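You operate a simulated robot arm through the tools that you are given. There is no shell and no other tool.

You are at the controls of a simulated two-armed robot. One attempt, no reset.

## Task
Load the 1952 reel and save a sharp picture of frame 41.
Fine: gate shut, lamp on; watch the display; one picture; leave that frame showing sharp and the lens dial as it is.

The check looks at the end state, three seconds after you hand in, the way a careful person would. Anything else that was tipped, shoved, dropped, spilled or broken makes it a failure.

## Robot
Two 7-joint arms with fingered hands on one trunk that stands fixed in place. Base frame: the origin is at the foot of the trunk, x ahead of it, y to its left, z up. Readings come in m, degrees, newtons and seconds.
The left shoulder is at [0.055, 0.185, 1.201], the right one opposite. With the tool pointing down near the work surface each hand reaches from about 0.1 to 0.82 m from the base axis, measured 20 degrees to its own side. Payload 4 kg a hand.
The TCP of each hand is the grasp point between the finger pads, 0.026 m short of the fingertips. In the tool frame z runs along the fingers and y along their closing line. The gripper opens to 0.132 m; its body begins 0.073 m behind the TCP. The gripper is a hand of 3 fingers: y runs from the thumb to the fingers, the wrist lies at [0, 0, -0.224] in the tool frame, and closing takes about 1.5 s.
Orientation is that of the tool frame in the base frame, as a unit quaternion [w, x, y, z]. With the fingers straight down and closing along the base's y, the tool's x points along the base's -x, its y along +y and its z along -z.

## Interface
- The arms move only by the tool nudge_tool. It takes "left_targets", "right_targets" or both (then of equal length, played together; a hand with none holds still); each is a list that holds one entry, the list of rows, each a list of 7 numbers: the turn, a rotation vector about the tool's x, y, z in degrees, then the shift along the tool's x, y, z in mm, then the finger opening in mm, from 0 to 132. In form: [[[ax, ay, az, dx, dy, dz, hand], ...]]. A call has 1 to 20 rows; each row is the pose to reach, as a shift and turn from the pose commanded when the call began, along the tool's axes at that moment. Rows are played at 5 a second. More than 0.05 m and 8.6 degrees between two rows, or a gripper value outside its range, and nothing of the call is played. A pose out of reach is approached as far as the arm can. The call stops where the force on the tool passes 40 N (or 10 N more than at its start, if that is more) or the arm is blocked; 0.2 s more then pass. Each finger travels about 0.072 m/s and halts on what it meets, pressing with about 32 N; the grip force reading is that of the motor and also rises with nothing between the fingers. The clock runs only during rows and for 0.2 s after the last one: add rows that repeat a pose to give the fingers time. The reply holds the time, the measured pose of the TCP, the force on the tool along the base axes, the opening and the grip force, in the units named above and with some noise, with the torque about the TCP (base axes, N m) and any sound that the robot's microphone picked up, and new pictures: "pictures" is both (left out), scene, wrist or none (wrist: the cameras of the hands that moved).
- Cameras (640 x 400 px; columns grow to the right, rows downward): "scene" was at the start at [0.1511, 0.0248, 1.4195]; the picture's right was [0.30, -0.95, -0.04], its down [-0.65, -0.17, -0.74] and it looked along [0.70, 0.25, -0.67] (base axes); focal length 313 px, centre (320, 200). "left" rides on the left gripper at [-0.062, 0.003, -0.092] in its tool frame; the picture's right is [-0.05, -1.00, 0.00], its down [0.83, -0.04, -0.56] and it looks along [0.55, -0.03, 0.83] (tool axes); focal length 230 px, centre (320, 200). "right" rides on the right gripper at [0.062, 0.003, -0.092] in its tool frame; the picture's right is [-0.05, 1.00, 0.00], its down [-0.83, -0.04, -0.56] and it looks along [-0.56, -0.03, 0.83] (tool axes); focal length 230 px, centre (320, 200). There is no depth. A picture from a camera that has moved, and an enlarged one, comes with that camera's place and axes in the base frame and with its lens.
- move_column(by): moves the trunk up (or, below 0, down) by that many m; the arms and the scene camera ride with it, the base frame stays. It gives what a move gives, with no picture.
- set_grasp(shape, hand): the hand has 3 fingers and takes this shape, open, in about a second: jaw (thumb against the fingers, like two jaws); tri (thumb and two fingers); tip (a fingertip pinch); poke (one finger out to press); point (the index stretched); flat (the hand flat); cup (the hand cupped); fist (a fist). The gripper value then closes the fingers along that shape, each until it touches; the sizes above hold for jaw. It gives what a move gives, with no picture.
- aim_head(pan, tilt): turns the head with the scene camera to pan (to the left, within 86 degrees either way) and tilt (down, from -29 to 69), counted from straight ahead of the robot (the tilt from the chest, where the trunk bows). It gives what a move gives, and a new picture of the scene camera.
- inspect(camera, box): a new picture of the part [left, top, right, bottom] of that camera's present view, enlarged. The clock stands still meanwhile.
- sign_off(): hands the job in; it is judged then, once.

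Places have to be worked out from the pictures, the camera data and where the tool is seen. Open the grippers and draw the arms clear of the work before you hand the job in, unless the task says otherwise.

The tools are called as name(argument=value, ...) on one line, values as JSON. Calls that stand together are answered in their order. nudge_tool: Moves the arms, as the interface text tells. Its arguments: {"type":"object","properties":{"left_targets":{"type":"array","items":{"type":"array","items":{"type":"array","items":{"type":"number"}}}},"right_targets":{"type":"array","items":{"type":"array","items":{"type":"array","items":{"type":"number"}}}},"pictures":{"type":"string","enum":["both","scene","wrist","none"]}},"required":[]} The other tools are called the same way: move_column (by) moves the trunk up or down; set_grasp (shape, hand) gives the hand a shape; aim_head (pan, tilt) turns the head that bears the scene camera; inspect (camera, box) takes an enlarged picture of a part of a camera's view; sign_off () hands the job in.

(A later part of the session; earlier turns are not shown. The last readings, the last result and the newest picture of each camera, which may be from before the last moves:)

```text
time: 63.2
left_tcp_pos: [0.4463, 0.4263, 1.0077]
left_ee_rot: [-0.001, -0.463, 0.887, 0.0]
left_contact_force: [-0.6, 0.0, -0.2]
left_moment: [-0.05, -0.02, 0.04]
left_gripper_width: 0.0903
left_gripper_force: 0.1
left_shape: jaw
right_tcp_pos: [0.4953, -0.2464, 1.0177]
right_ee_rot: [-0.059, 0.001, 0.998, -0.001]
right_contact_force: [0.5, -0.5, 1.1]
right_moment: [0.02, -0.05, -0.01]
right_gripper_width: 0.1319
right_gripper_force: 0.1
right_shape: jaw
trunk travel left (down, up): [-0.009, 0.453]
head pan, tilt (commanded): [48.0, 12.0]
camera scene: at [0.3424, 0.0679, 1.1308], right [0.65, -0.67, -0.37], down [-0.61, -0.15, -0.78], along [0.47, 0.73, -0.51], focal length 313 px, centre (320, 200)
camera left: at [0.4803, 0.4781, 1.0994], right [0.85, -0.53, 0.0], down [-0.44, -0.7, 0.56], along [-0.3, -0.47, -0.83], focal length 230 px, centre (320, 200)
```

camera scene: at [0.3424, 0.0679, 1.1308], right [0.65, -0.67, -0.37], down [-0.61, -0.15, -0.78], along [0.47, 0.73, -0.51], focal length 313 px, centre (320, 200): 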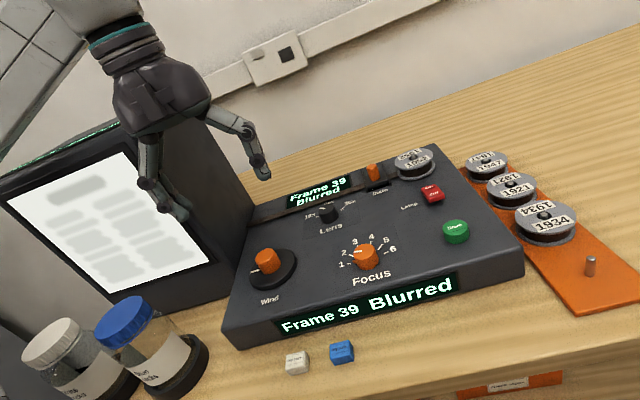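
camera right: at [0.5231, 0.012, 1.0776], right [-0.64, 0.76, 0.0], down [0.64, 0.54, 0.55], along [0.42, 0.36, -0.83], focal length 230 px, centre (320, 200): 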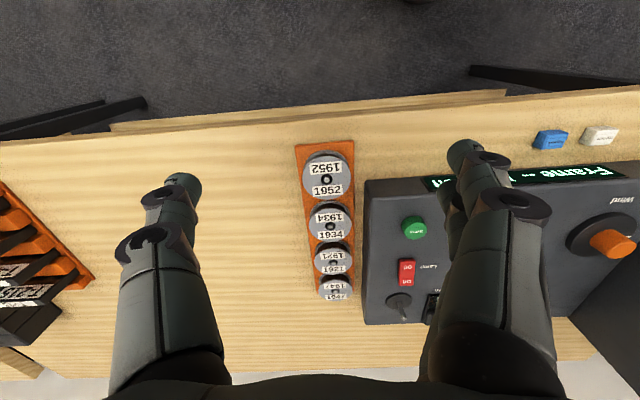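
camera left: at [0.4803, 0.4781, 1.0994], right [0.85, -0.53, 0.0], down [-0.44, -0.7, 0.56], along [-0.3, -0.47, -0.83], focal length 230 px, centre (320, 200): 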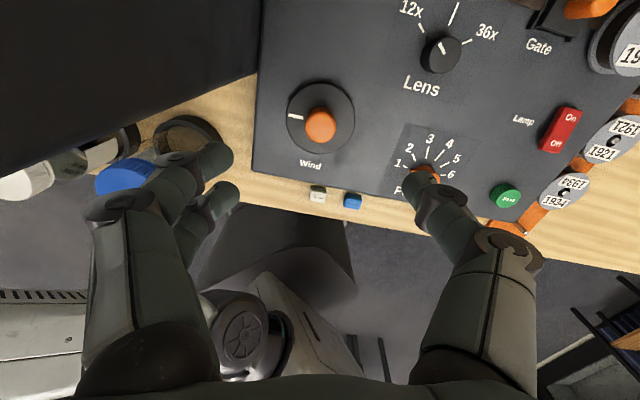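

The Wind knob is right below. I'll enlarge to measure the centre offset and note the mark direction.

inspect(camera="left", box=[240, 70, 400, 170])

inspect(camera="left", box=[370, 90, 530, 190])

```text
4.00 times, centred on (320, 120) of left
camera zoom: at [0.4803, 0.4781, 1.0994], right [0.85, -0.53, 0.0], down [-0.44, -0.7, 0.56], along [-0.3, -0.47, -0.83], focal length 920 px, centre (320, 520)
```

zoom: 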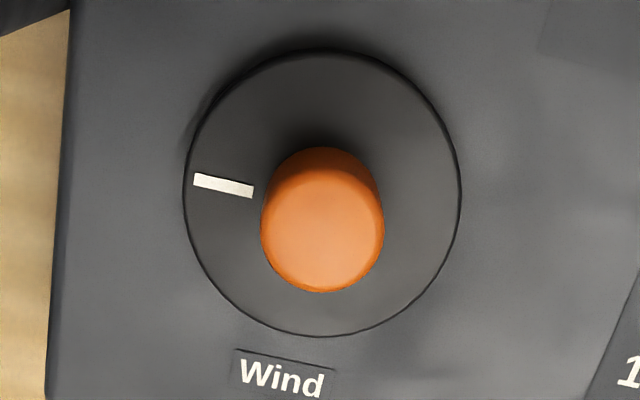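

```text
4.00 times, centred on (450, 140) of left
camera zoom: at [0.4803, 0.4781, 1.0994], right [0.85, -0.53, 0.0], down [-0.44, -0.7, 0.56], along [-0.3, -0.47, -0.83], focal length 920 px, centre (-200, 440)
```

zoom: 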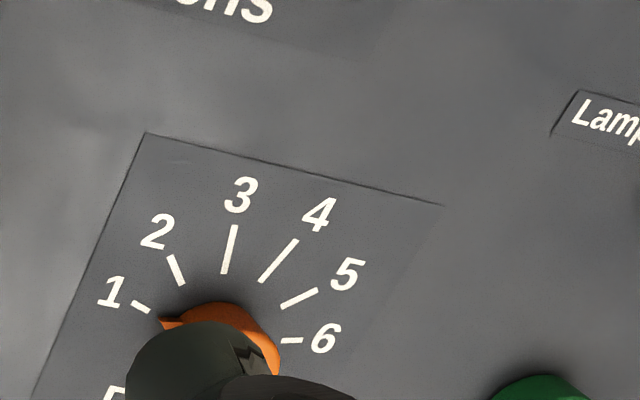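

The knob centre is at tool offset about (1.5, -0.7) mm, the knob about 29 mm across. I'll descend around it with a 60 mm opening.

nudge_tool(left_targets=[[[0, 0, 0, 1.5, -0.7, 20, 70], [0, 0, 0, 1.5, -0.7, 45, 60], [0, 0, 0, 1.5, -0.7, 70, 60], [0, 0, 0, 1.5, -0.7, 95, 60], [0, 0, 0, 1.5, -0.7, 112, 60]]], pictures="both")

inspect(camera="scene", box=[210, 200, 330, 310])

```text
time: 64.6
left_tcp_pos: [0.4415, 0.4125, 0.9267]
left_ee_rot: [0.041, -0.461, 0.887, 0.001]
left_contact_force: [-0.2, 0.4, 0.2]
left_moment: [-0.02, 0.05, 0.0]
left_gripper_width: 0.0604
left_gripper_force: 0.1
left_shape: jaw
right_tcp_pos: [0.4925, -0.2624, 1.0133]
right_ee_rot: [-0.058, -0.002, 0.998, 0.009]
right_contact_force: [0.5, -0.1, -0.1]
right_moment: [0.09, -0.03, 0.04]
right_gripper_width: 0.1318
right_gripper_force: 0.1
right_shape: jaw
trunk travel left (down, up): [-0.009, 0.453]
head pan, tilt (commanded): [48.0, 12.0]
stopped in row 5 (left hand): the arm was blocked; the commanded pose is now the measured one
camera scene: at [0.3372, 0.0461, 1.1321], right [0.65, -0.66, -0.38], down [-0.6, -0.14, -0.79], along [0.47, 0.74, -0.49], focal length 313 px, centre (320, 200)
camera left: at [0.468, 0.4591, 1.022], right [0.85, -0.53, 0.04], down [-0.48, -0.73, 0.49], along [-0.23, -0.44, -0.87], focal length 230 px, centre (320, 200)
```

scene: 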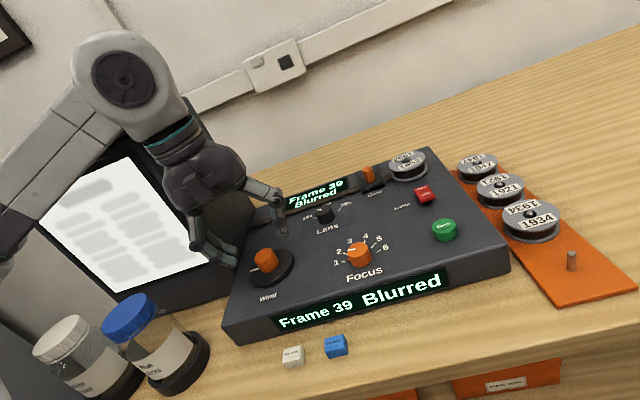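
left: 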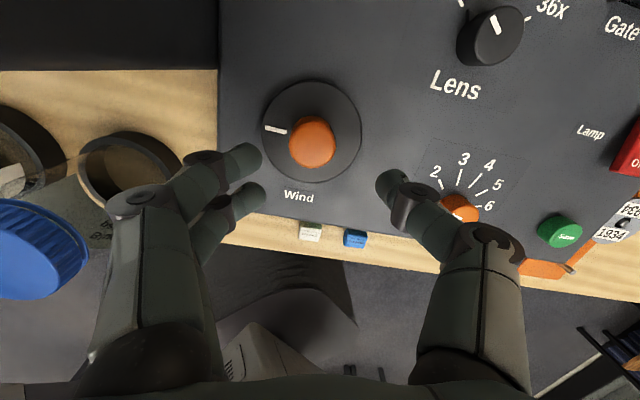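

```text
3.64 times, centred on (270, 255) of scene
camera zoom: at [0.3372, 0.0461, 1.1321], right [0.65, -0.66, -0.38], down [-0.6, -0.14, -0.79], along [0.47, 0.74, -0.49], focal length 1137 px, centre (502, 0)
```

zoom: 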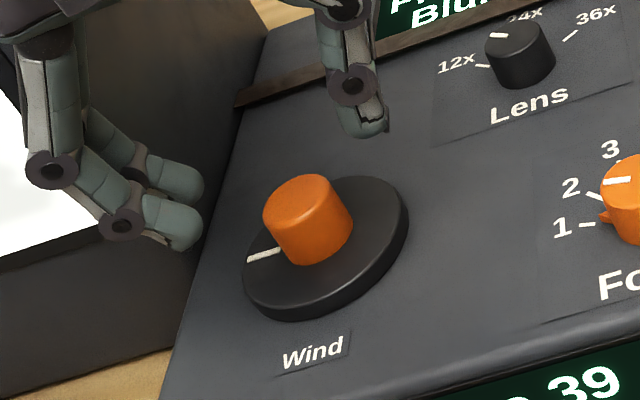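

The arm was blocked partway: the wrist force is zero and the trunk shifted, so the low, bowed trunk has the upper arm folding into something. I'll back straight up first.

nudge_tool(left_targets=[[[0, 0, 0, 0, 0, -15, 60], [0, 0, 0, 0, 0, -35, 60], [-1, 2.1, 0, 0, 0, -60, 60], [-2.06, 4.22, 0, 0, 0, -80, 60]]], pictures="scene")

```text
time: 65.6
left_tcp_pos: [0.443, 0.4253, 0.9888]
left_ee_rot: [-0.019, -0.463, 0.886, -0.005]
left_contact_force: [-0.1, 0.0, 0.9]
left_moment: [0.03, -0.02, -0.04]
left_gripper_width: 0.0605
left_gripper_force: 0.0
left_shape: jaw
right_tcp_pos: [0.4958, -0.2464, 1.0179]
right_ee_rot: [-0.059, -0.001, 0.998, 0.0]
right_contact_force: [0.0, -0.4, -0.6]
right_moment: [0.0, -0.03, -0.02]
right_gripper_width: 0.1318
right_gripper_force: 0.1
right_shape: jaw
trunk travel left (down, up): [-0.009, 0.453]
head pan, tilt (commanded): [48.0, 12.0]
camera scene: at [0.3429, 0.0671, 1.1305], right [0.65, -0.67, -0.37], down [-0.61, -0.15, -0.78], along [0.47, 0.73, -0.5], focal length 313 px, centre (320, 200)
```

scene: 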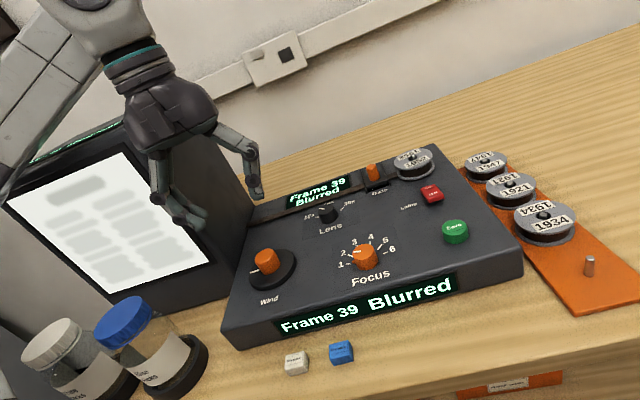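

Everything is back in place and the monitor and jars look unmoved. I'll raise the trunk back to its original height, where this close area is comfortable for the left arm.

move_column(by=0.225)

aim_head(pan=35, tilt=35)

```text
time: 68.0
left_tcp_pos: [0.4462, 0.426, 1.2142]
left_ee_rot: [-0.02, -0.463, 0.886, -0.005]
left_contact_force: [-0.2, 0.4, 0.1]
left_moment: [0.01, 0.0, 0.01]
left_gripper_width: 0.0606
left_gripper_force: 0.0
left_shape: jaw
right_tcp_pos: [0.497, -0.2462, 1.2424]
right_ee_rot: [-0.059, 0.0, 0.998, 0.0]
right_contact_force: [-1.0, -0.6, 0.0]
right_moment: [0.0, -0.03, 0.0]
right_gripper_width: 0.1318
right_gripper_force: 0.1
right_shape: jaw
trunk travel left (down, up): [-0.234, 0.228]
head pan, tilt (commanded): [48.0, 12.0]
```

```text
time: 68.9
left_tcp_pos: [0.4435, 0.4259, 1.2156]
left_ee_rot: [-0.02, -0.463, 0.886, -0.006]
left_contact_force: [0.3, -0.4, -1.2]
left_moment: [-0.02, 0.0, 0.0]
left_gripper_width: 0.0604
left_gripper_force: 0.0
left_shape: jaw
right_tcp_pos: [0.4956, -0.2451, 1.242]
right_ee_rot: [-0.058, -0.001, 0.998, 0.001]
right_contact_force: [-0.8, 0.1, 0.1]
right_moment: [0.0, 0.01, -0.01]
right_gripper_width: 0.132
right_gripper_force: 0.2
right_shape: jaw
trunk travel left (down, up): [-0.234, 0.228]
head pan, tilt (commanded): [35.0, 35.0]
camera scene: at [0.1393, 0.0486, 1.4214], right [0.57, -0.82, -0.08], down [-0.57, -0.33, -0.75], along [0.59, 0.47, -0.66], focal length 313 px, centre (320, 200)
```

scene: 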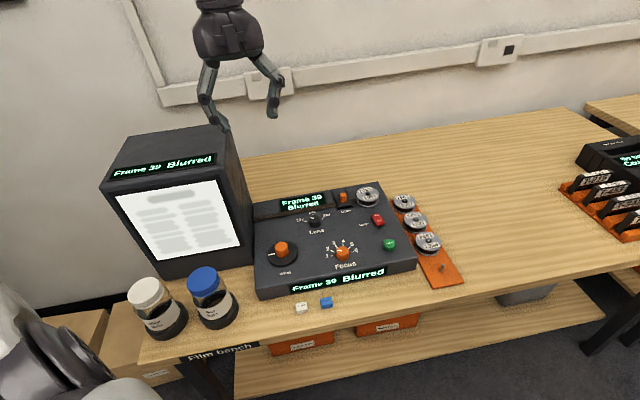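

The view is good with everything in place. I'll level the tool, then descend over the Wind knob.

nudge_tool(left_targets=[[[0.55, -2.3, 0, 0, 0, 0, 60], [0.55, -2.3, 0, 0, 0, 0, 60]]], pictures="none")

nudge_tool(left_targets=[[[0, 0, 0, 0, -1, 40, 60], [0, 0, 0, 0, -1, 80, 60], [0, 0, 0, 0, -1, 120, 60], [0, 0, 0, 0, -1, 160, 60], [0, 0, 0, 0, -1, 200, 60], [0, 0, 0, 0, -1, 235, 60], [0, 0, 0, 0, -1, 255, 60]]], pictures="both")

```text
time: 69.5
left_tcp_pos: [0.4439, 0.427, 1.2143]
left_ee_rot: [0.0, -0.463, 0.886, 0.0]
left_contact_force: [-0.7, 1.0, 0.0]
left_moment: [-0.02, -0.05, 0.04]
left_gripper_width: 0.0608
left_gripper_force: 0.0
left_shape: jaw
right_tcp_pos: [0.4965, -0.2459, 1.2416]
right_ee_rot: [-0.058, -0.001, 0.998, -0.001]
right_contact_force: [-0.1, -0.7, -0.7]
right_moment: [0.04, -0.03, -0.01]
right_gripper_width: 0.1319
right_gripper_force: 0.1
right_shape: jaw
trunk travel left (down, up): [-0.234, 0.228]
head pan, tilt (commanded): [35.0, 35.0]
```

```text
time: 71.1
left_tcp_pos: [0.4453, 0.4251, 0.9592]
left_ee_rot: [0.0, -0.463, 0.886, -0.002]
left_contact_force: [0.1, 0.1, 0.3]
left_moment: [-0.01, -0.03, 0.0]
left_gripper_width: 0.0605
left_gripper_force: 0.1
left_shape: jaw
right_tcp_pos: [0.4966, -0.245, 1.2427]
right_ee_rot: [-0.06, -0.001, 0.998, 0.0]
right_contact_force: [-0.5, -0.5, 0.3]
right_moment: [0.01, 0.0, -0.01]
right_gripper_width: 0.1319
right_gripper_force: 0.0
right_shape: jaw
trunk travel left (down, up): [-0.234, 0.228]
head pan, tilt (commanded): [35.0, 35.0]
camera scene: at [0.1398, 0.0487, 1.4212], right [0.57, -0.82, -0.08], down [-0.58, -0.33, -0.75], along [0.59, 0.47, -0.66], focal length 313 px, centre (320, 200)
camera left: at [0.4787, 0.4768, 1.0512], right [0.85, -0.53, 0.0], down [-0.44, -0.71, 0.56], along [-0.29, -0.47, -0.83], focal length 230 px, centre (320, 200)
```

scene: 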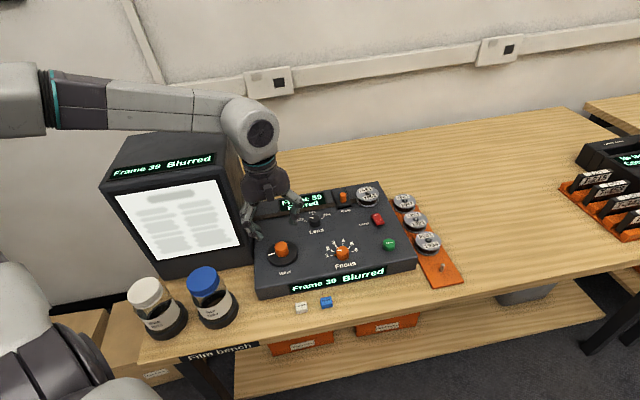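
left: 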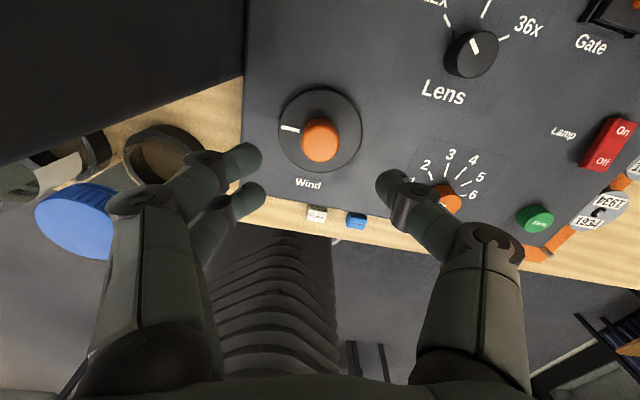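

The arm has a comfortable posture now. I'll check the knob's centring once more before the last descent.

inspect(camera="left", box=[240, 80, 400, 180])

```text
4.00 times, centred on (320, 130) of left
camera zoom: at [0.4787, 0.4768, 1.0512], right [0.85, -0.53, 0.0], down [-0.44, -0.71, 0.56], along [-0.29, -0.47, -0.83], focal length 920 px, centre (320, 480)
```

zoom: 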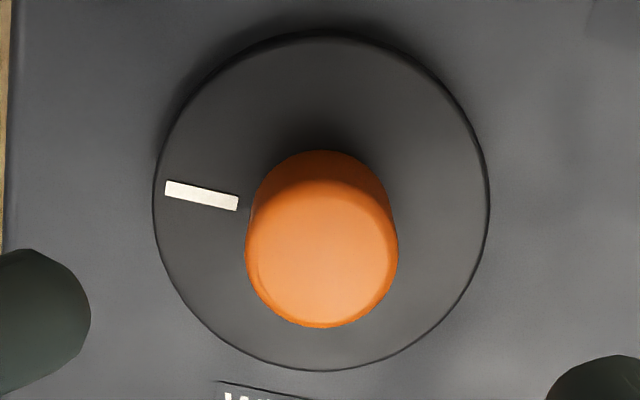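

The knob is centred within about 1 mm. I'll descend around it to z≈0.89.

nudge_tool(left_targets=[[[0, 0, 0, 1, 0, 25, 56], [0, 0, 0, 1, 0, 45, 56], [0, 0, 0, 1, 0, 60, 56], [0, 0, 0, 1, 0, 70, 56], [0, 0, 0, 1, 0, 70, 56]]], pictures="wrist")

inspect(camera="scene", box=[220, 180, 360, 290])

```text
time: 72.3
left_tcp_pos: [0.4468, 0.4237, 0.8918]
left_ee_rot: [0.004, -0.461, 0.887, 0.0]
left_contact_force: [-0.5, -0.1, -0.5]
left_moment: [0.02, 0.02, 0.0]
left_gripper_width: 0.0565
left_gripper_force: 0.1
left_shape: jaw
right_tcp_pos: [0.4958, -0.2477, 1.2421]
right_ee_rot: [-0.058, -0.001, 0.998, 0.0]
right_contact_force: [0.2, -0.8, -0.3]
right_moment: [0.0, 0.02, -0.01]
right_gripper_width: 0.1321
right_gripper_force: 0.1
right_shape: jaw
trunk travel left (down, up): [-0.234, 0.228]
head pan, tilt (commanded): [35.0, 35.0]
camera left: at [0.4799, 0.4748, 0.9839], right [0.85, -0.53, 0.0], down [-0.44, -0.71, 0.55], along [-0.29, -0.47, -0.83], focal length 230 px, centre (320, 200)
```

left: 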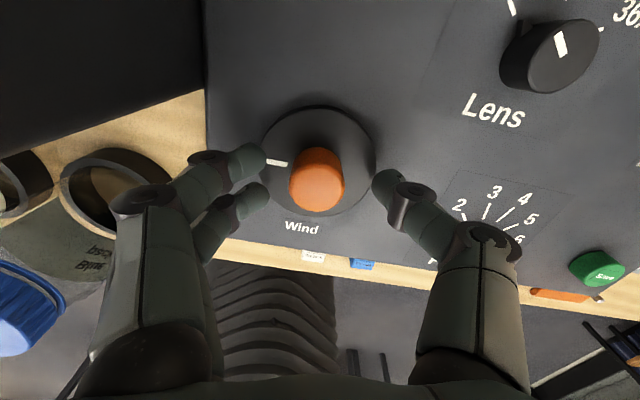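

```text
3.64 times, centred on (290, 235) of scene
camera zoom: at [0.139, 0.0467, 1.4217], right [0.57, -0.82, -0.08], down [-0.57, -0.33, -0.75], along [0.59, 0.47, -0.66], focal length 1137 px, centre (429, 73)
```

zoom: 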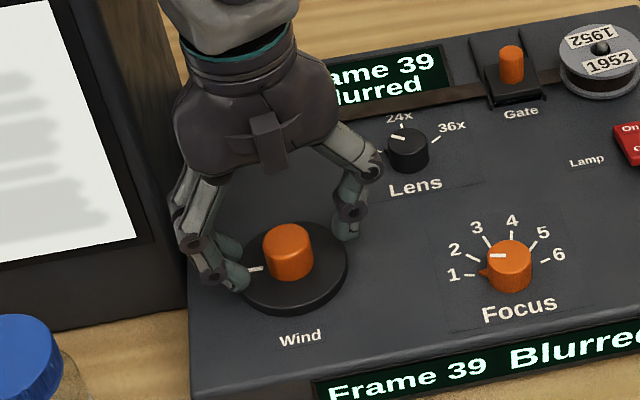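

The hand is 3 mm high with a half-degree tilt and the trunk shifted 2 mm, hinting at slight arm interference. I'll hold still one step and look at the full scene before gripping.

nudge_tool(left_targets=[[[0, 0, 0, 0, 0, 0, 56]]], pictures="scene")

inspect(camera="scene", box=[0, 60, 320, 280])

```text
time: 72.7
left_tcp_pos: [0.4476, 0.4238, 0.8915]
left_ee_rot: [0.003, -0.462, 0.887, 0.0]
left_contact_force: [1.0, 0.7, 0.4]
left_moment: [0.0, -0.02, 0.0]
left_gripper_width: 0.0562
left_gripper_force: 0.1
left_shape: jaw
right_tcp_pos: [0.4962, -0.2471, 1.244]
right_ee_rot: [-0.059, -0.001, 0.998, 0.0]
right_contact_force: [0.5, -0.7, 0.0]
right_moment: [0.0, 0.0, 0.0]
right_gripper_width: 0.132
right_gripper_force: 0.0
right_shape: jaw
trunk travel left (down, up): [-0.234, 0.228]
head pan, tilt (commanded): [35.0, 35.0]
camera scene: at [0.1391, 0.0464, 1.4216], right [0.57, -0.82, -0.08], down [-0.57, -0.33, -0.75], along [0.59, 0.47, -0.66], focal length 313 px, centre (320, 200)
```

scene: 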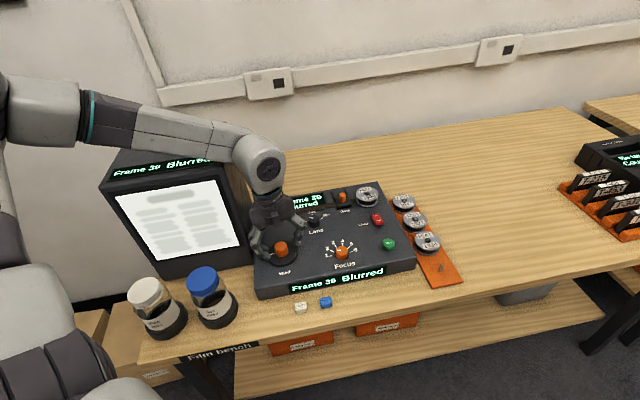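

```text
1.82 times, centred on (160, 170) of scene
camera zoom: at [0.1391, 0.0464, 1.4216], right [0.57, -0.82, -0.08], down [-0.57, -0.33, -0.75], along [0.59, 0.47, -0.66], focal length 568 px, centre (611, 254)
```

zoom: 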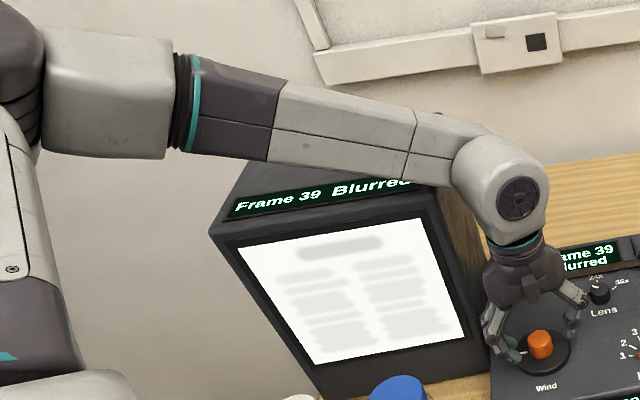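

The forearm's wrist joint is brushing the monitor's top front corner, which would explain both blocks; the monitor doesn't appear to have moved. I'll raise the hand, then re-approach turned to yaw 90° and tilted 15° so the wrist stays well away from the monitor.

nudge_tool(left_targets=[[[0, 0, 0, 0, 0, -20, 60], [0, 0, 0, 0, 0, -45, 60], [0, 0, 0, 0, 0, -70, 60]]], pictures="none")

nudge_tool(left_targets=[[[0, 0, -7, 0, 0, 0, 60], [0, 0, -14, 0, 0, 0, 60], [0, 0, -21, 0, 0, 0, 60], [0, 0, -28, 0, 0, 0, 60], [0, 0, -35, 0, 0, 0, 60]]], pictures="none")

nudge_tool(left_targets=[[[0, -7.5, 0, 0, 0, 0, 60], [0, -15, 0, 0, 0, 0, 60], [0, -15, 0, 0, 0, 0, 60]]], pictures="both")

```text
time: 73.5
left_tcp_pos: [0.4444, 0.4248, 0.9579]
left_ee_rot: [0.0, -0.463, 0.887, 0.0]
left_contact_force: [0.1, 0.5, 0.3]
left_moment: [0.01, 0.0, 0.0]
left_gripper_width: 0.0596
left_gripper_force: 0.0
left_shape: jaw
right_tcp_pos: [0.4967, -0.2449, 1.2421]
right_ee_rot: [-0.059, 0.0, 0.998, 0.0]
right_contact_force: [-0.2, -0.3, -0.8]
right_moment: [0.0, -0.04, -0.01]
right_gripper_width: 0.1317
right_gripper_force: 0.3
right_shape: jaw
trunk travel left (down, up): [-0.234, 0.228]
head pan, tilt (commanded): [35.0, 35.0]
```

```text
time: 74.7
left_tcp_pos: [0.4447, 0.4261, 0.9596]
left_ee_rot: [0.0, 0.708, -0.706, 0.0]
left_contact_force: [0.3, 0.3, 0.0]
left_moment: [0.0, 0.01, -0.02]
left_gripper_width: 0.0597
left_gripper_force: 0.0
left_shape: jaw
right_tcp_pos: [0.4969, -0.2451, 1.2424]
right_ee_rot: [-0.058, 0.0, 0.998, 0.0]
right_contact_force: [-0.8, 1.1, 0.7]
right_moment: [0.01, 0.0, 0.02]
right_gripper_width: 0.1318
right_gripper_force: 0.0
right_shape: jaw
trunk travel left (down, up): [-0.234, 0.228]
head pan, tilt (commanded): [35.0, 35.0]
```

```text
time: 75.5
left_tcp_pos: [0.4436, 0.4258, 0.959]
left_ee_rot: [-0.093, 0.701, -0.701, -0.092]
left_contact_force: [0.1, 0.1, -0.2]
left_moment: [0.01, 0.02, -0.02]
left_gripper_width: 0.0595
left_gripper_force: 0.1
left_shape: jaw
right_tcp_pos: [0.4955, -0.244, 1.2436]
right_ee_rot: [-0.058, -0.001, 0.998, -0.001]
right_contact_force: [-1.0, -0.6, -0.2]
right_moment: [0.01, -0.02, 0.01]
right_gripper_width: 0.1322
right_gripper_force: 0.1
right_shape: jaw
trunk travel left (down, up): [-0.234, 0.228]
head pan, tilt (commanded): [35.0, 35.0]
camera scene: at [0.139, 0.0498, 1.4213], right [0.57, -0.82, -0.08], down [-0.57, -0.33, -0.75], along [0.59, 0.47, -0.66], focal length 313 px, centre (320, 200)
camera left: at [0.4417, 0.4604, 1.0636], right [1.0, 0.05, 0.02], down [0.04, -0.95, 0.32], along [0.03, -0.32, -0.95], focal length 230 px, centre (320, 200)
```

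scene: 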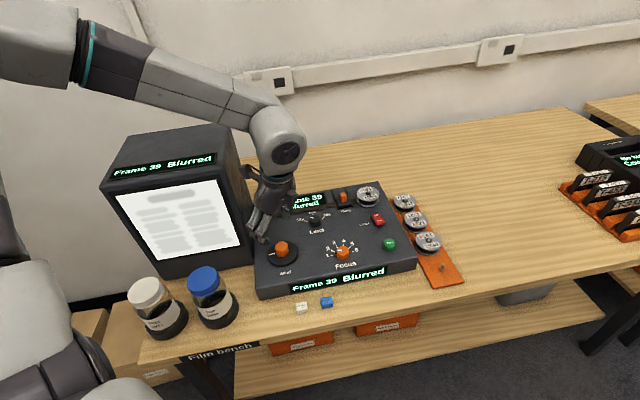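
left: 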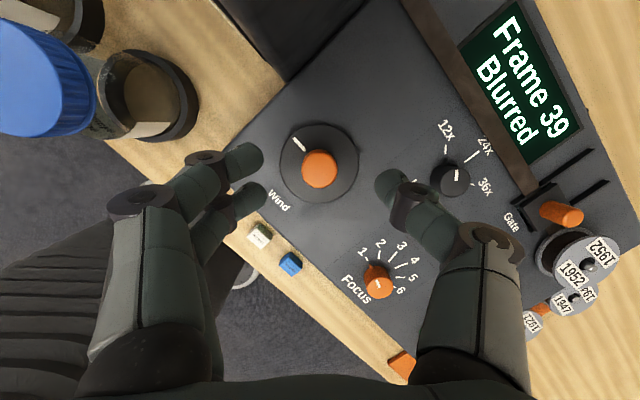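

The wrist now hangs clear to the right of the monitor and the knob is straight below. I'll descend vertically around it, offset for the tilt.

nudge_tool(left_targets=[[[0, 0, 0, 8, 0, 20, 60], [0, 0, 0, 13, 0, 38, 58], [0, 0, 0, 18, 0, 53, 56], [0, 0, 0, 22.9, 0.1, 68.4, 56], [0, 0, 0, 22.9, 0.1, 68.4, 56]]], pictures="both")

inspect(camera="scene", box=[220, 180, 360, 290])

inspect(camera="left", box=[200, 90, 440, 240])

```text
time: 76.7
left_tcp_pos: [0.4454, 0.4199, 0.8875]
left_ee_rot: [-0.093, 0.703, -0.7, -0.092]
left_contact_force: [1.0, -0.6, 0.4]
left_moment: [-0.01, -0.01, 0.01]
left_gripper_width: 0.0564
left_gripper_force: 0.1
left_shape: jaw
right_tcp_pos: [0.4971, -0.2457, 1.2431]
right_ee_rot: [-0.059, -0.001, 0.998, 0.0]
right_contact_force: [-0.6, -0.7, -0.4]
right_moment: [-0.02, 0.01, 0.01]
right_gripper_width: 0.132
right_gripper_force: 0.0
right_shape: jaw
trunk travel left (down, up): [-0.234, 0.228]
head pan, tilt (commanded): [35.0, 35.0]
camera scene: at [0.1391, 0.0485, 1.4214], right [0.57, -0.82, -0.08], down [-0.57, -0.33, -0.75], along [0.59, 0.47, -0.66], focal length 313 px, centre (320, 200)
camera left: at [0.4411, 0.4548, 0.9922], right [1.0, 0.05, 0.02], down [0.04, -0.95, 0.32], along [0.03, -0.32, -0.95], focal length 230 px, centre (320, 200)
```

scene: 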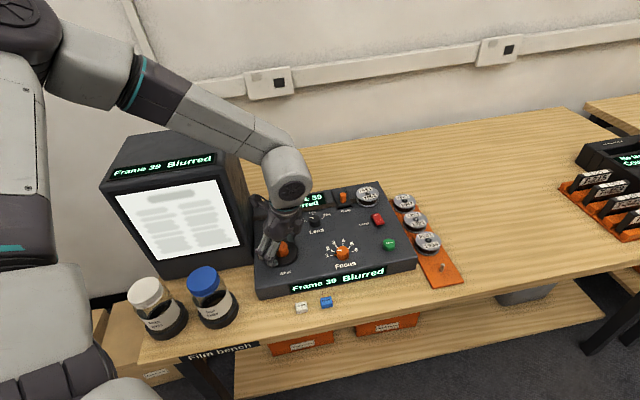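
left: 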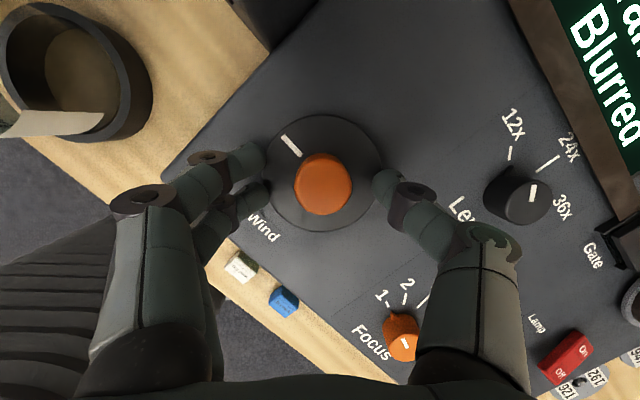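

```text
3.64 times, centred on (290, 235) of scene
camera zoom: at [0.1391, 0.0485, 1.4214], right [0.57, -0.82, -0.08], down [-0.57, -0.33, -0.75], along [0.59, 0.47, -0.66], focal length 1137 px, centre (429, 73)
```

zoom: 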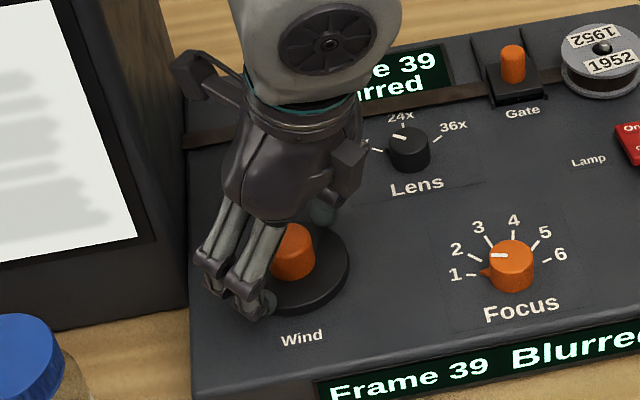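

```text
2.67 times, centred on (320, 165) of left
camera zoom: at [0.4411, 0.4548, 0.9922], right [1.0, 0.05, 0.02], down [0.04, -0.95, 0.32], along [0.03, -0.32, -0.95], focal length 614 px, centre (320, 293)
```

zoom: 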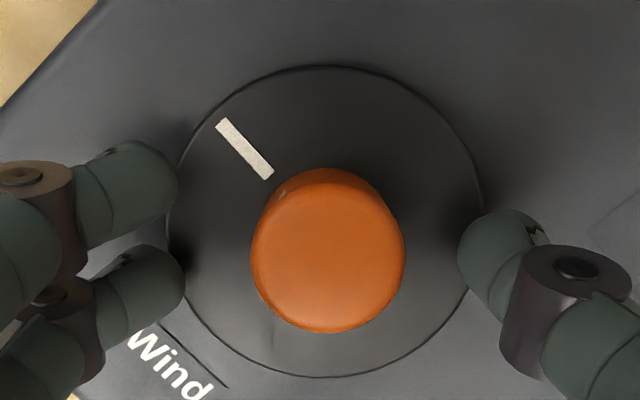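

The knob is well centred and no interference appears. I'll close the fingers on it.

nudge_tool(left_targets=[[[0, 0, 0, 0, -0.7, 0, 44], [0, 0, 0, 0, -1, 0, 34], [0, 0, 0, 0, -1, 0, 28], [0, 0, 0, 0, -1, 0, 22], [0, 0, 0, 0, -1, 0, 18], [0, 0, 0, 0, -1, 0, 18]]], pictures="none")

inspect(camera="left", box=[160, 60, 480, 260])

inspect(camera="scene", box=[220, 180, 420, 310])

```text
time: 78.1
left_tcp_pos: [0.4453, 0.4206, 0.8881]
left_ee_rot: [-0.093, 0.701, -0.701, -0.092]
left_contact_force: [0.1, 1.3, 4.1]
left_moment: [-0.11, 0.49, 0.02]
left_gripper_width: 0.0291
left_gripper_force: 31.8
left_shape: jaw
right_tcp_pos: [0.4968, -0.2449, 1.2427]
right_ee_rot: [-0.058, -0.001, 0.998, -0.001]
right_contact_force: [0.8, 0.4, 0.0]
right_moment: [0.0, -0.02, -0.04]
right_gripper_width: 0.132
right_gripper_force: 0.1
right_shape: jaw
trunk travel left (down, up): [-0.234, 0.228]
head pan, tilt (commanded): [35.0, 35.0]
```

```text
2.00 times, centred on (320, 160) of left
camera zoom: at [0.4424, 0.4548, 0.9924], right [1.0, 0.05, 0.02], down [0.04, -0.95, 0.32], along [0.03, -0.32, -0.95], focal length 460 px, centre (320, 280)
```

zoom: 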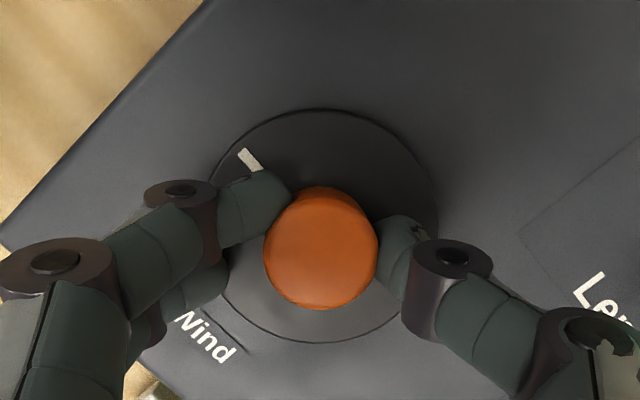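

```text
3.08 times, centred on (320, 245) of scene
camera zoom: at [0.1392, 0.0485, 1.4213], right [0.57, -0.82, -0.08], down [-0.57, -0.33, -0.75], along [0.59, 0.47, -0.66], focal length 962 px, centre (320, 62)
```

zoom: 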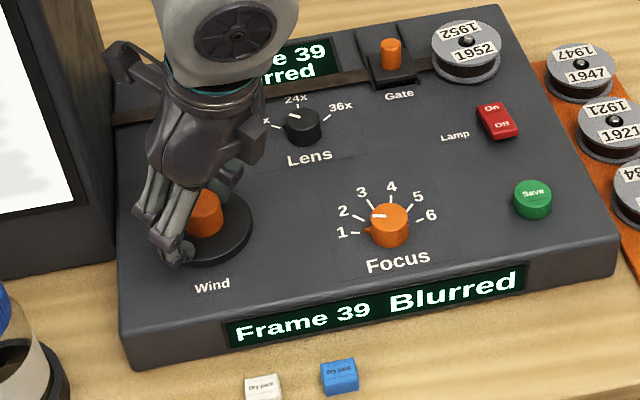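

The knob is firmly gripped at 29 mm. I'll turn it 8° clockwise about the vertical and watch the frame number.

nudge_tool(left_targets=[[[1.04, 0, 3.86, 0, 0.3, 0, 18], [2.08, 0, 7.72, 0, 0.6, 0, 18], [2.08, 0, 7.72, 0, 0.6, 0, 18]]], pictures="none")

inspect(camera="scene", box=[220, 180, 420, 310])

inspect(camera="left", box=[160, 60, 480, 260])

```text
time: 78.9
left_tcp_pos: [0.4438, 0.4214, 0.8873]
left_ee_rot: [0.1, -0.651, 0.748, 0.085]
left_contact_force: [-1.3, 3.6, 6.2]
left_moment: [-0.01, 0.61, 0.01]
left_gripper_width: 0.0288
left_gripper_force: 32.0
left_shape: jaw
right_tcp_pos: [0.4972, -0.2462, 1.2429]
right_ee_rot: [-0.058, -0.001, 0.998, 0.0]
right_contact_force: [0.1, 0.2, 0.7]
right_moment: [-0.01, 0.01, 0.0]
right_gripper_width: 0.1319
right_gripper_force: 0.1
right_shape: jaw
trunk travel left (down, up): [-0.234, 0.228]
head pan, tilt (commanded): [35.0, 35.0]
```

```text
3.08 times, centred on (320, 245) of scene
camera zoom: at [0.1391, 0.0485, 1.4213], right [0.57, -0.82, -0.08], down [-0.57, -0.33, -0.75], along [0.59, 0.47, -0.66], focal length 962 px, centre (320, 62)
```

zoom: 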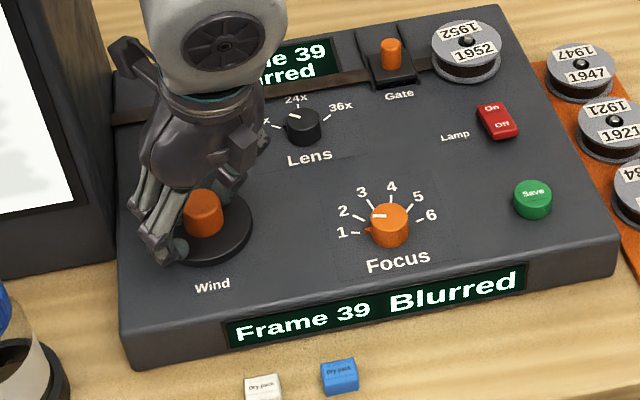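

```text
2.00 times, centred on (320, 160) of left
camera zoom: at [0.4469, 0.4549, 0.9925], right [1.0, -0.09, 0.02], down [-0.09, -0.94, 0.32], along [-0.01, -0.32, -0.95], focal length 460 px, centre (320, 280)
```

zoom: 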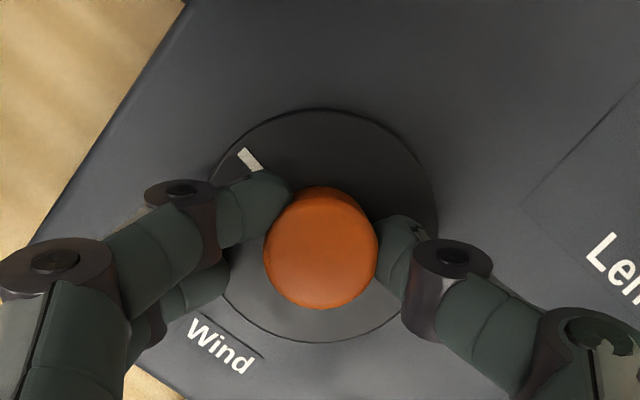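

The mark turned along with the hand, so the knob did rotate 8°, but the frame is still 39. I'll turn 12° more clockwise.

nudge_tool(left_targets=[[[1.04, 0, 3.86, 0, 0.3, 0, 18], [2.08, 0, 7.72, 0, 0.6, 0, 18], [3.11, 0, 11.59, -0.1, 0.9, 0, 18], [3.11, 0, 11.59, -0.1, 0.9, 0, 18]]], pictures="none")

inspect(camera="scene", box=[220, 180, 420, 310])

inspect(camera="left", box=[160, 60, 480, 260])

```text
time: 79.9
left_tcp_pos: [0.445, 0.4204, 0.8882]
left_ee_rot: [0.107, -0.569, 0.812, 0.074]
left_contact_force: [-0.1, 3.7, 6.8]
left_moment: [0.11, 0.61, -0.02]
left_gripper_width: 0.029
left_gripper_force: 31.7
left_shape: jaw
right_tcp_pos: [0.4974, -0.245, 1.2424]
right_ee_rot: [-0.059, -0.001, 0.998, 0.0]
right_contact_force: [0.1, 0.2, -1.0]
right_moment: [0.02, 0.03, 0.01]
right_gripper_width: 0.1318
right_gripper_force: 0.1
right_shape: jaw
trunk travel left (down, up): [-0.234, 0.228]
head pan, tilt (commanded): [35.0, 35.0]
```

```text
3.08 times, centred on (320, 245) of scene
camera zoom: at [0.1392, 0.0484, 1.4213], right [0.57, -0.82, -0.08], down [-0.57, -0.33, -0.75], along [0.59, 0.47, -0.66], focal length 962 px, centre (320, 62)
```

zoom: 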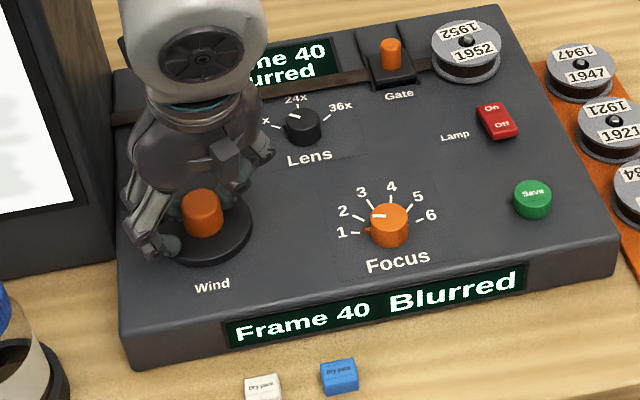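

```text
2.00 times, centred on (320, 160) of left
camera zoom: at [0.4535, 0.454, 0.9925], right [0.96, -0.29, 0.02], down [-0.28, -0.9, 0.32], along [-0.08, -0.31, -0.95], focal length 460 px, centre (320, 280)
```

zoom: 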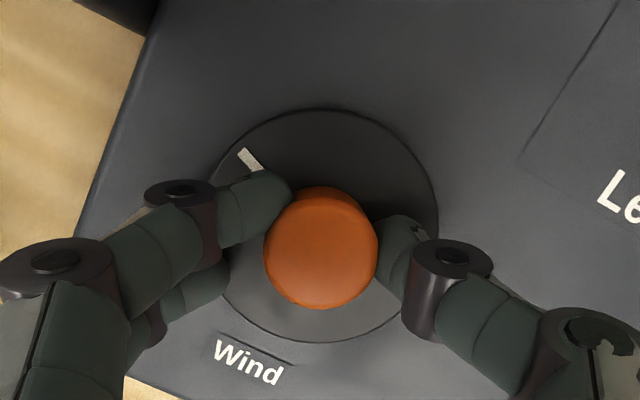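

Clockwise advances the film: it now reads frame 40 after 20°. I'll continue 8° more.

nudge_tool(left_targets=[[[1.04, 0, 3.86, 0, 0.3, 0, 18], [2.08, 0, 7.72, 0, 0.6, 0, 18], [2.08, 0, 7.72, 0, 0.6, 0, 18]]], pictures="none")

inspect(camera="scene", box=[220, 180, 420, 310])

```text
time: 80.7
left_tcp_pos: [0.4439, 0.4213, 0.8884]
left_ee_rot: [0.114, -0.511, 0.849, 0.067]
left_contact_force: [-1.3, 4.5, 6.6]
left_moment: [0.18, 0.63, 0.02]
left_gripper_width: 0.0291
left_gripper_force: 32.0
left_shape: jaw
right_tcp_pos: [0.4958, -0.2461, 1.2434]
right_ee_rot: [-0.057, -0.001, 0.998, -0.001]
right_contact_force: [-0.3, 0.0, 0.6]
right_moment: [0.0, -0.01, -0.01]
right_gripper_width: 0.132
right_gripper_force: 0.1
right_shape: jaw
trunk travel left (down, up): [-0.234, 0.228]
head pan, tilt (commanded): [35.0, 35.0]
```

```text
3.08 times, centred on (320, 245) of scene
camera zoom: at [0.139, 0.0486, 1.4213], right [0.57, -0.82, -0.08], down [-0.57, -0.33, -0.75], along [0.59, 0.47, -0.66], focal length 962 px, centre (320, 62)
```

zoom: 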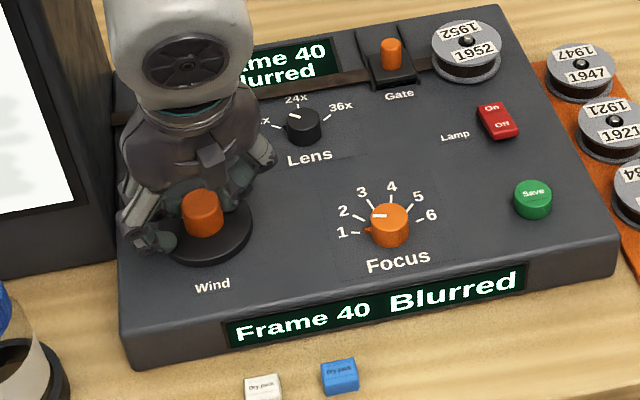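

Still frame 40 at 28°. I'll turn another 8°.

nudge_tool(left_targets=[[[1.04, 0, 3.86, 0, 0.3, 0, 18], [2.08, 0, 7.72, 0, 0.6, 0, 18], [2.08, 0, 7.72, 0, 0.6, 0, 18]]], pictures="none")

inspect(camera="scene", box=[220, 180, 420, 310])

```text
time: 81.5
left_tcp_pos: [0.4438, 0.4209, 0.8877]
left_ee_rot: [0.117, -0.451, 0.883, 0.059]
left_contact_force: [-0.7, 5.7, 6.2]
left_moment: [0.29, 0.61, -0.01]
left_gripper_width: 0.029
left_gripper_force: 32.2
left_shape: jaw
right_tcp_pos: [0.4959, -0.2461, 1.2424]
right_ee_rot: [-0.059, -0.001, 0.998, -0.001]
right_contact_force: [0.6, 0.3, -0.1]
right_moment: [0.01, 0.02, 0.02]
right_gripper_width: 0.1317
right_gripper_force: 0.0
right_shape: jaw
trunk travel left (down, up): [-0.234, 0.228]
head pan, tilt (commanded): [35.0, 35.0]
```

```text
3.08 times, centred on (320, 245) of scene
camera zoom: at [0.1391, 0.0486, 1.4213], right [0.57, -0.82, -0.08], down [-0.57, -0.33, -0.75], along [0.59, 0.47, -0.66], focal length 962 px, centre (320, 62)
```

zoom: 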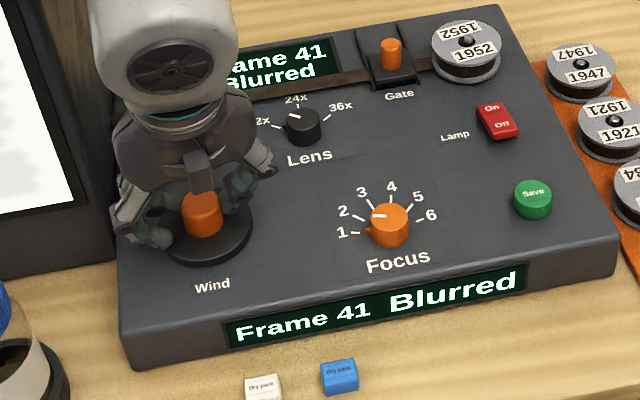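

Frame 41 shows at 36°. To sit safely mid-frame I'll turn 5° more and check that it still reads 41.

nudge_tool(left_targets=[[[0.65, 0, 2.4, 0, 0.2, 0, 18], [1.3, 0, 4.83, 0, 0.4, 0, 18], [1.3, 0, 4.83, 0, 0.4, 0, 18]]], pictures="none")

inspect(camera="scene", box=[220, 180, 420, 310])

```text
time: 82.3
left_tcp_pos: [0.4436, 0.422, 0.8881]
left_ee_rot: [0.12, -0.412, 0.902, 0.053]
left_contact_force: [0.8, 5.9, 8.0]
left_moment: [0.38, 0.59, 0.04]
left_gripper_width: 0.029
left_gripper_force: 31.8
left_shape: jaw
right_tcp_pos: [0.4972, -0.2464, 1.243]
right_ee_rot: [-0.059, -0.001, 0.998, 0.0]
right_contact_force: [-0.9, -0.3, -0.2]
right_moment: [-0.01, 0.0, -0.02]
right_gripper_width: 0.1317
right_gripper_force: 0.1
right_shape: jaw
trunk travel left (down, up): [-0.234, 0.228]
head pan, tilt (commanded): [35.0, 35.0]
```

```text
3.08 times, centred on (320, 245) of scene
camera zoom: at [0.139, 0.0485, 1.4214], right [0.57, -0.82, -0.08], down [-0.57, -0.33, -0.75], along [0.59, 0.47, -0.66], focal length 962 px, centre (320, 62)
```

zoom: 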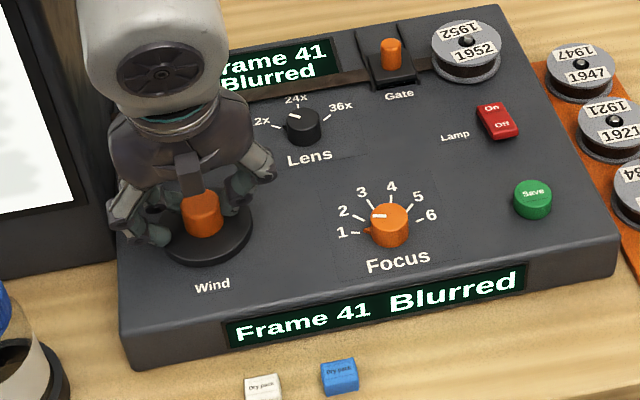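

Still frame 41, safely inside. I'll open the fingers and lift straight up.

nudge_tool(left_targets=[[[0, 0, 0, 0, 0, 0, 30], [0, 0, 0, 0, 0, 0, 38], [0, 0, 0, 0, 0, 0, 48], [0, 0, 0, 0, 0, 0, 54], [0, 0, 0, 0, 0, 0, 56]]], pictures="none")

nudge_tool(left_targets=[[[0, 0, 0, -3.9, 0, -14.5, 56], [0, 0, 0, -9, 0, -33.8, 56], [0, 0, 0, -15.6, 0, -58, 56], [0, 0, 0, -23.3, 0, -87, 56]]], pictures="both")

inspect(camera="scene", box=[220, 180, 420, 310])

```text
time: 83.5
left_tcp_pos: [0.4429, 0.4223, 0.8875]
left_ee_rot: [0.119, -0.412, 0.902, 0.054]
left_contact_force: [-0.8, 0.0, -0.5]
left_moment: [0.02, 0.0, -0.02]
left_gripper_width: 0.0552
left_gripper_force: 0.0
left_shape: jaw
right_tcp_pos: [0.4969, -0.2453, 1.2419]
right_ee_rot: [-0.059, -0.001, 0.998, 0.0]
right_contact_force: [0.1, 0.2, -0.9]
right_moment: [-0.02, 0.0, 0.01]
right_gripper_width: 0.1319
right_gripper_force: 0.2
right_shape: jaw
trunk travel left (down, up): [-0.234, 0.228]
head pan, tilt (commanded): [35.0, 35.0]
```

```text
time: 84.5
left_tcp_pos: [0.4408, 0.4209, 0.9784]
left_ee_rot: [0.12, -0.412, 0.902, 0.054]
left_contact_force: [0.7, 0.3, -0.6]
left_moment: [0.02, -0.05, 0.02]
left_gripper_width: 0.0556
left_gripper_force: 0.1
left_shape: jaw
right_tcp_pos: [0.4969, -0.2463, 1.2421]
right_ee_rot: [-0.059, -0.001, 0.998, 0.0]
right_contact_force: [-0.8, 0.9, 0.0]
right_moment: [-0.04, -0.05, 0.02]
right_gripper_width: 0.132
right_gripper_force: 0.0
right_shape: jaw
trunk travel left (down, up): [-0.234, 0.228]
head pan, tilt (commanded): [35.0, 35.0]
camera scene: at [0.1386, 0.0483, 1.4214], right [0.57, -0.82, -0.08], down [-0.57, -0.33, -0.75], along [0.59, 0.47, -0.66], focal length 313 px, centre (320, 200)
camera left: at [0.4632, 0.449, 1.083], right [0.79, -0.62, 0.02], down [-0.59, -0.74, 0.32], along [-0.19, -0.26, -0.95], focal length 230 px, centre (320, 200)
```

scene: 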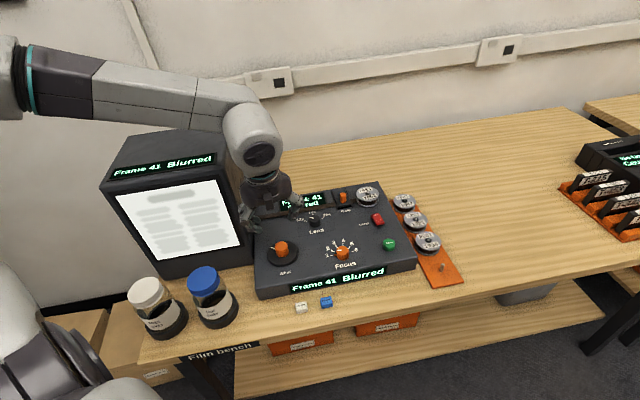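
left: 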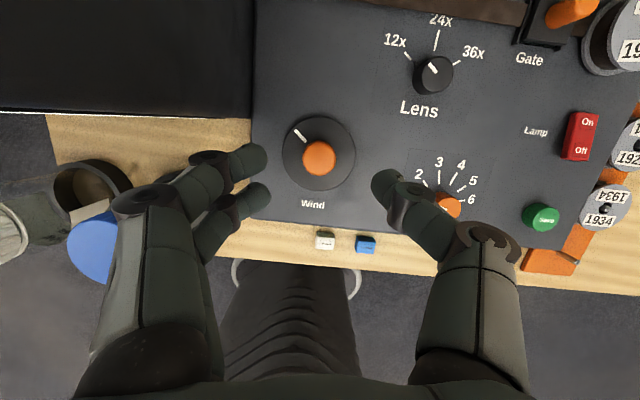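

```text
3.08 times, centred on (320, 245) of scene
camera zoom: at [0.1386, 0.0483, 1.4214], right [0.57, -0.82, -0.08], down [-0.57, -0.33, -0.75], along [0.59, 0.47, -0.66], focal length 962 px, centre (320, 62)
```

zoom: 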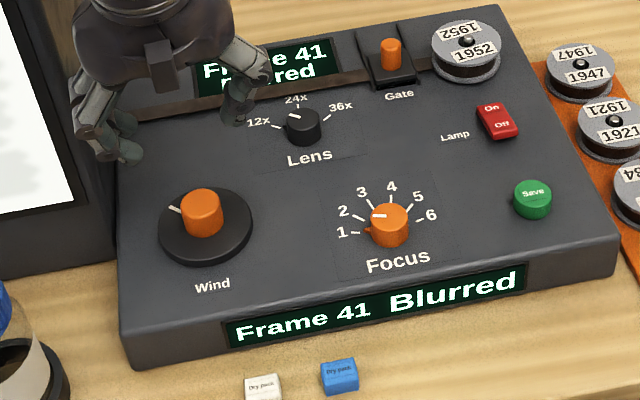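

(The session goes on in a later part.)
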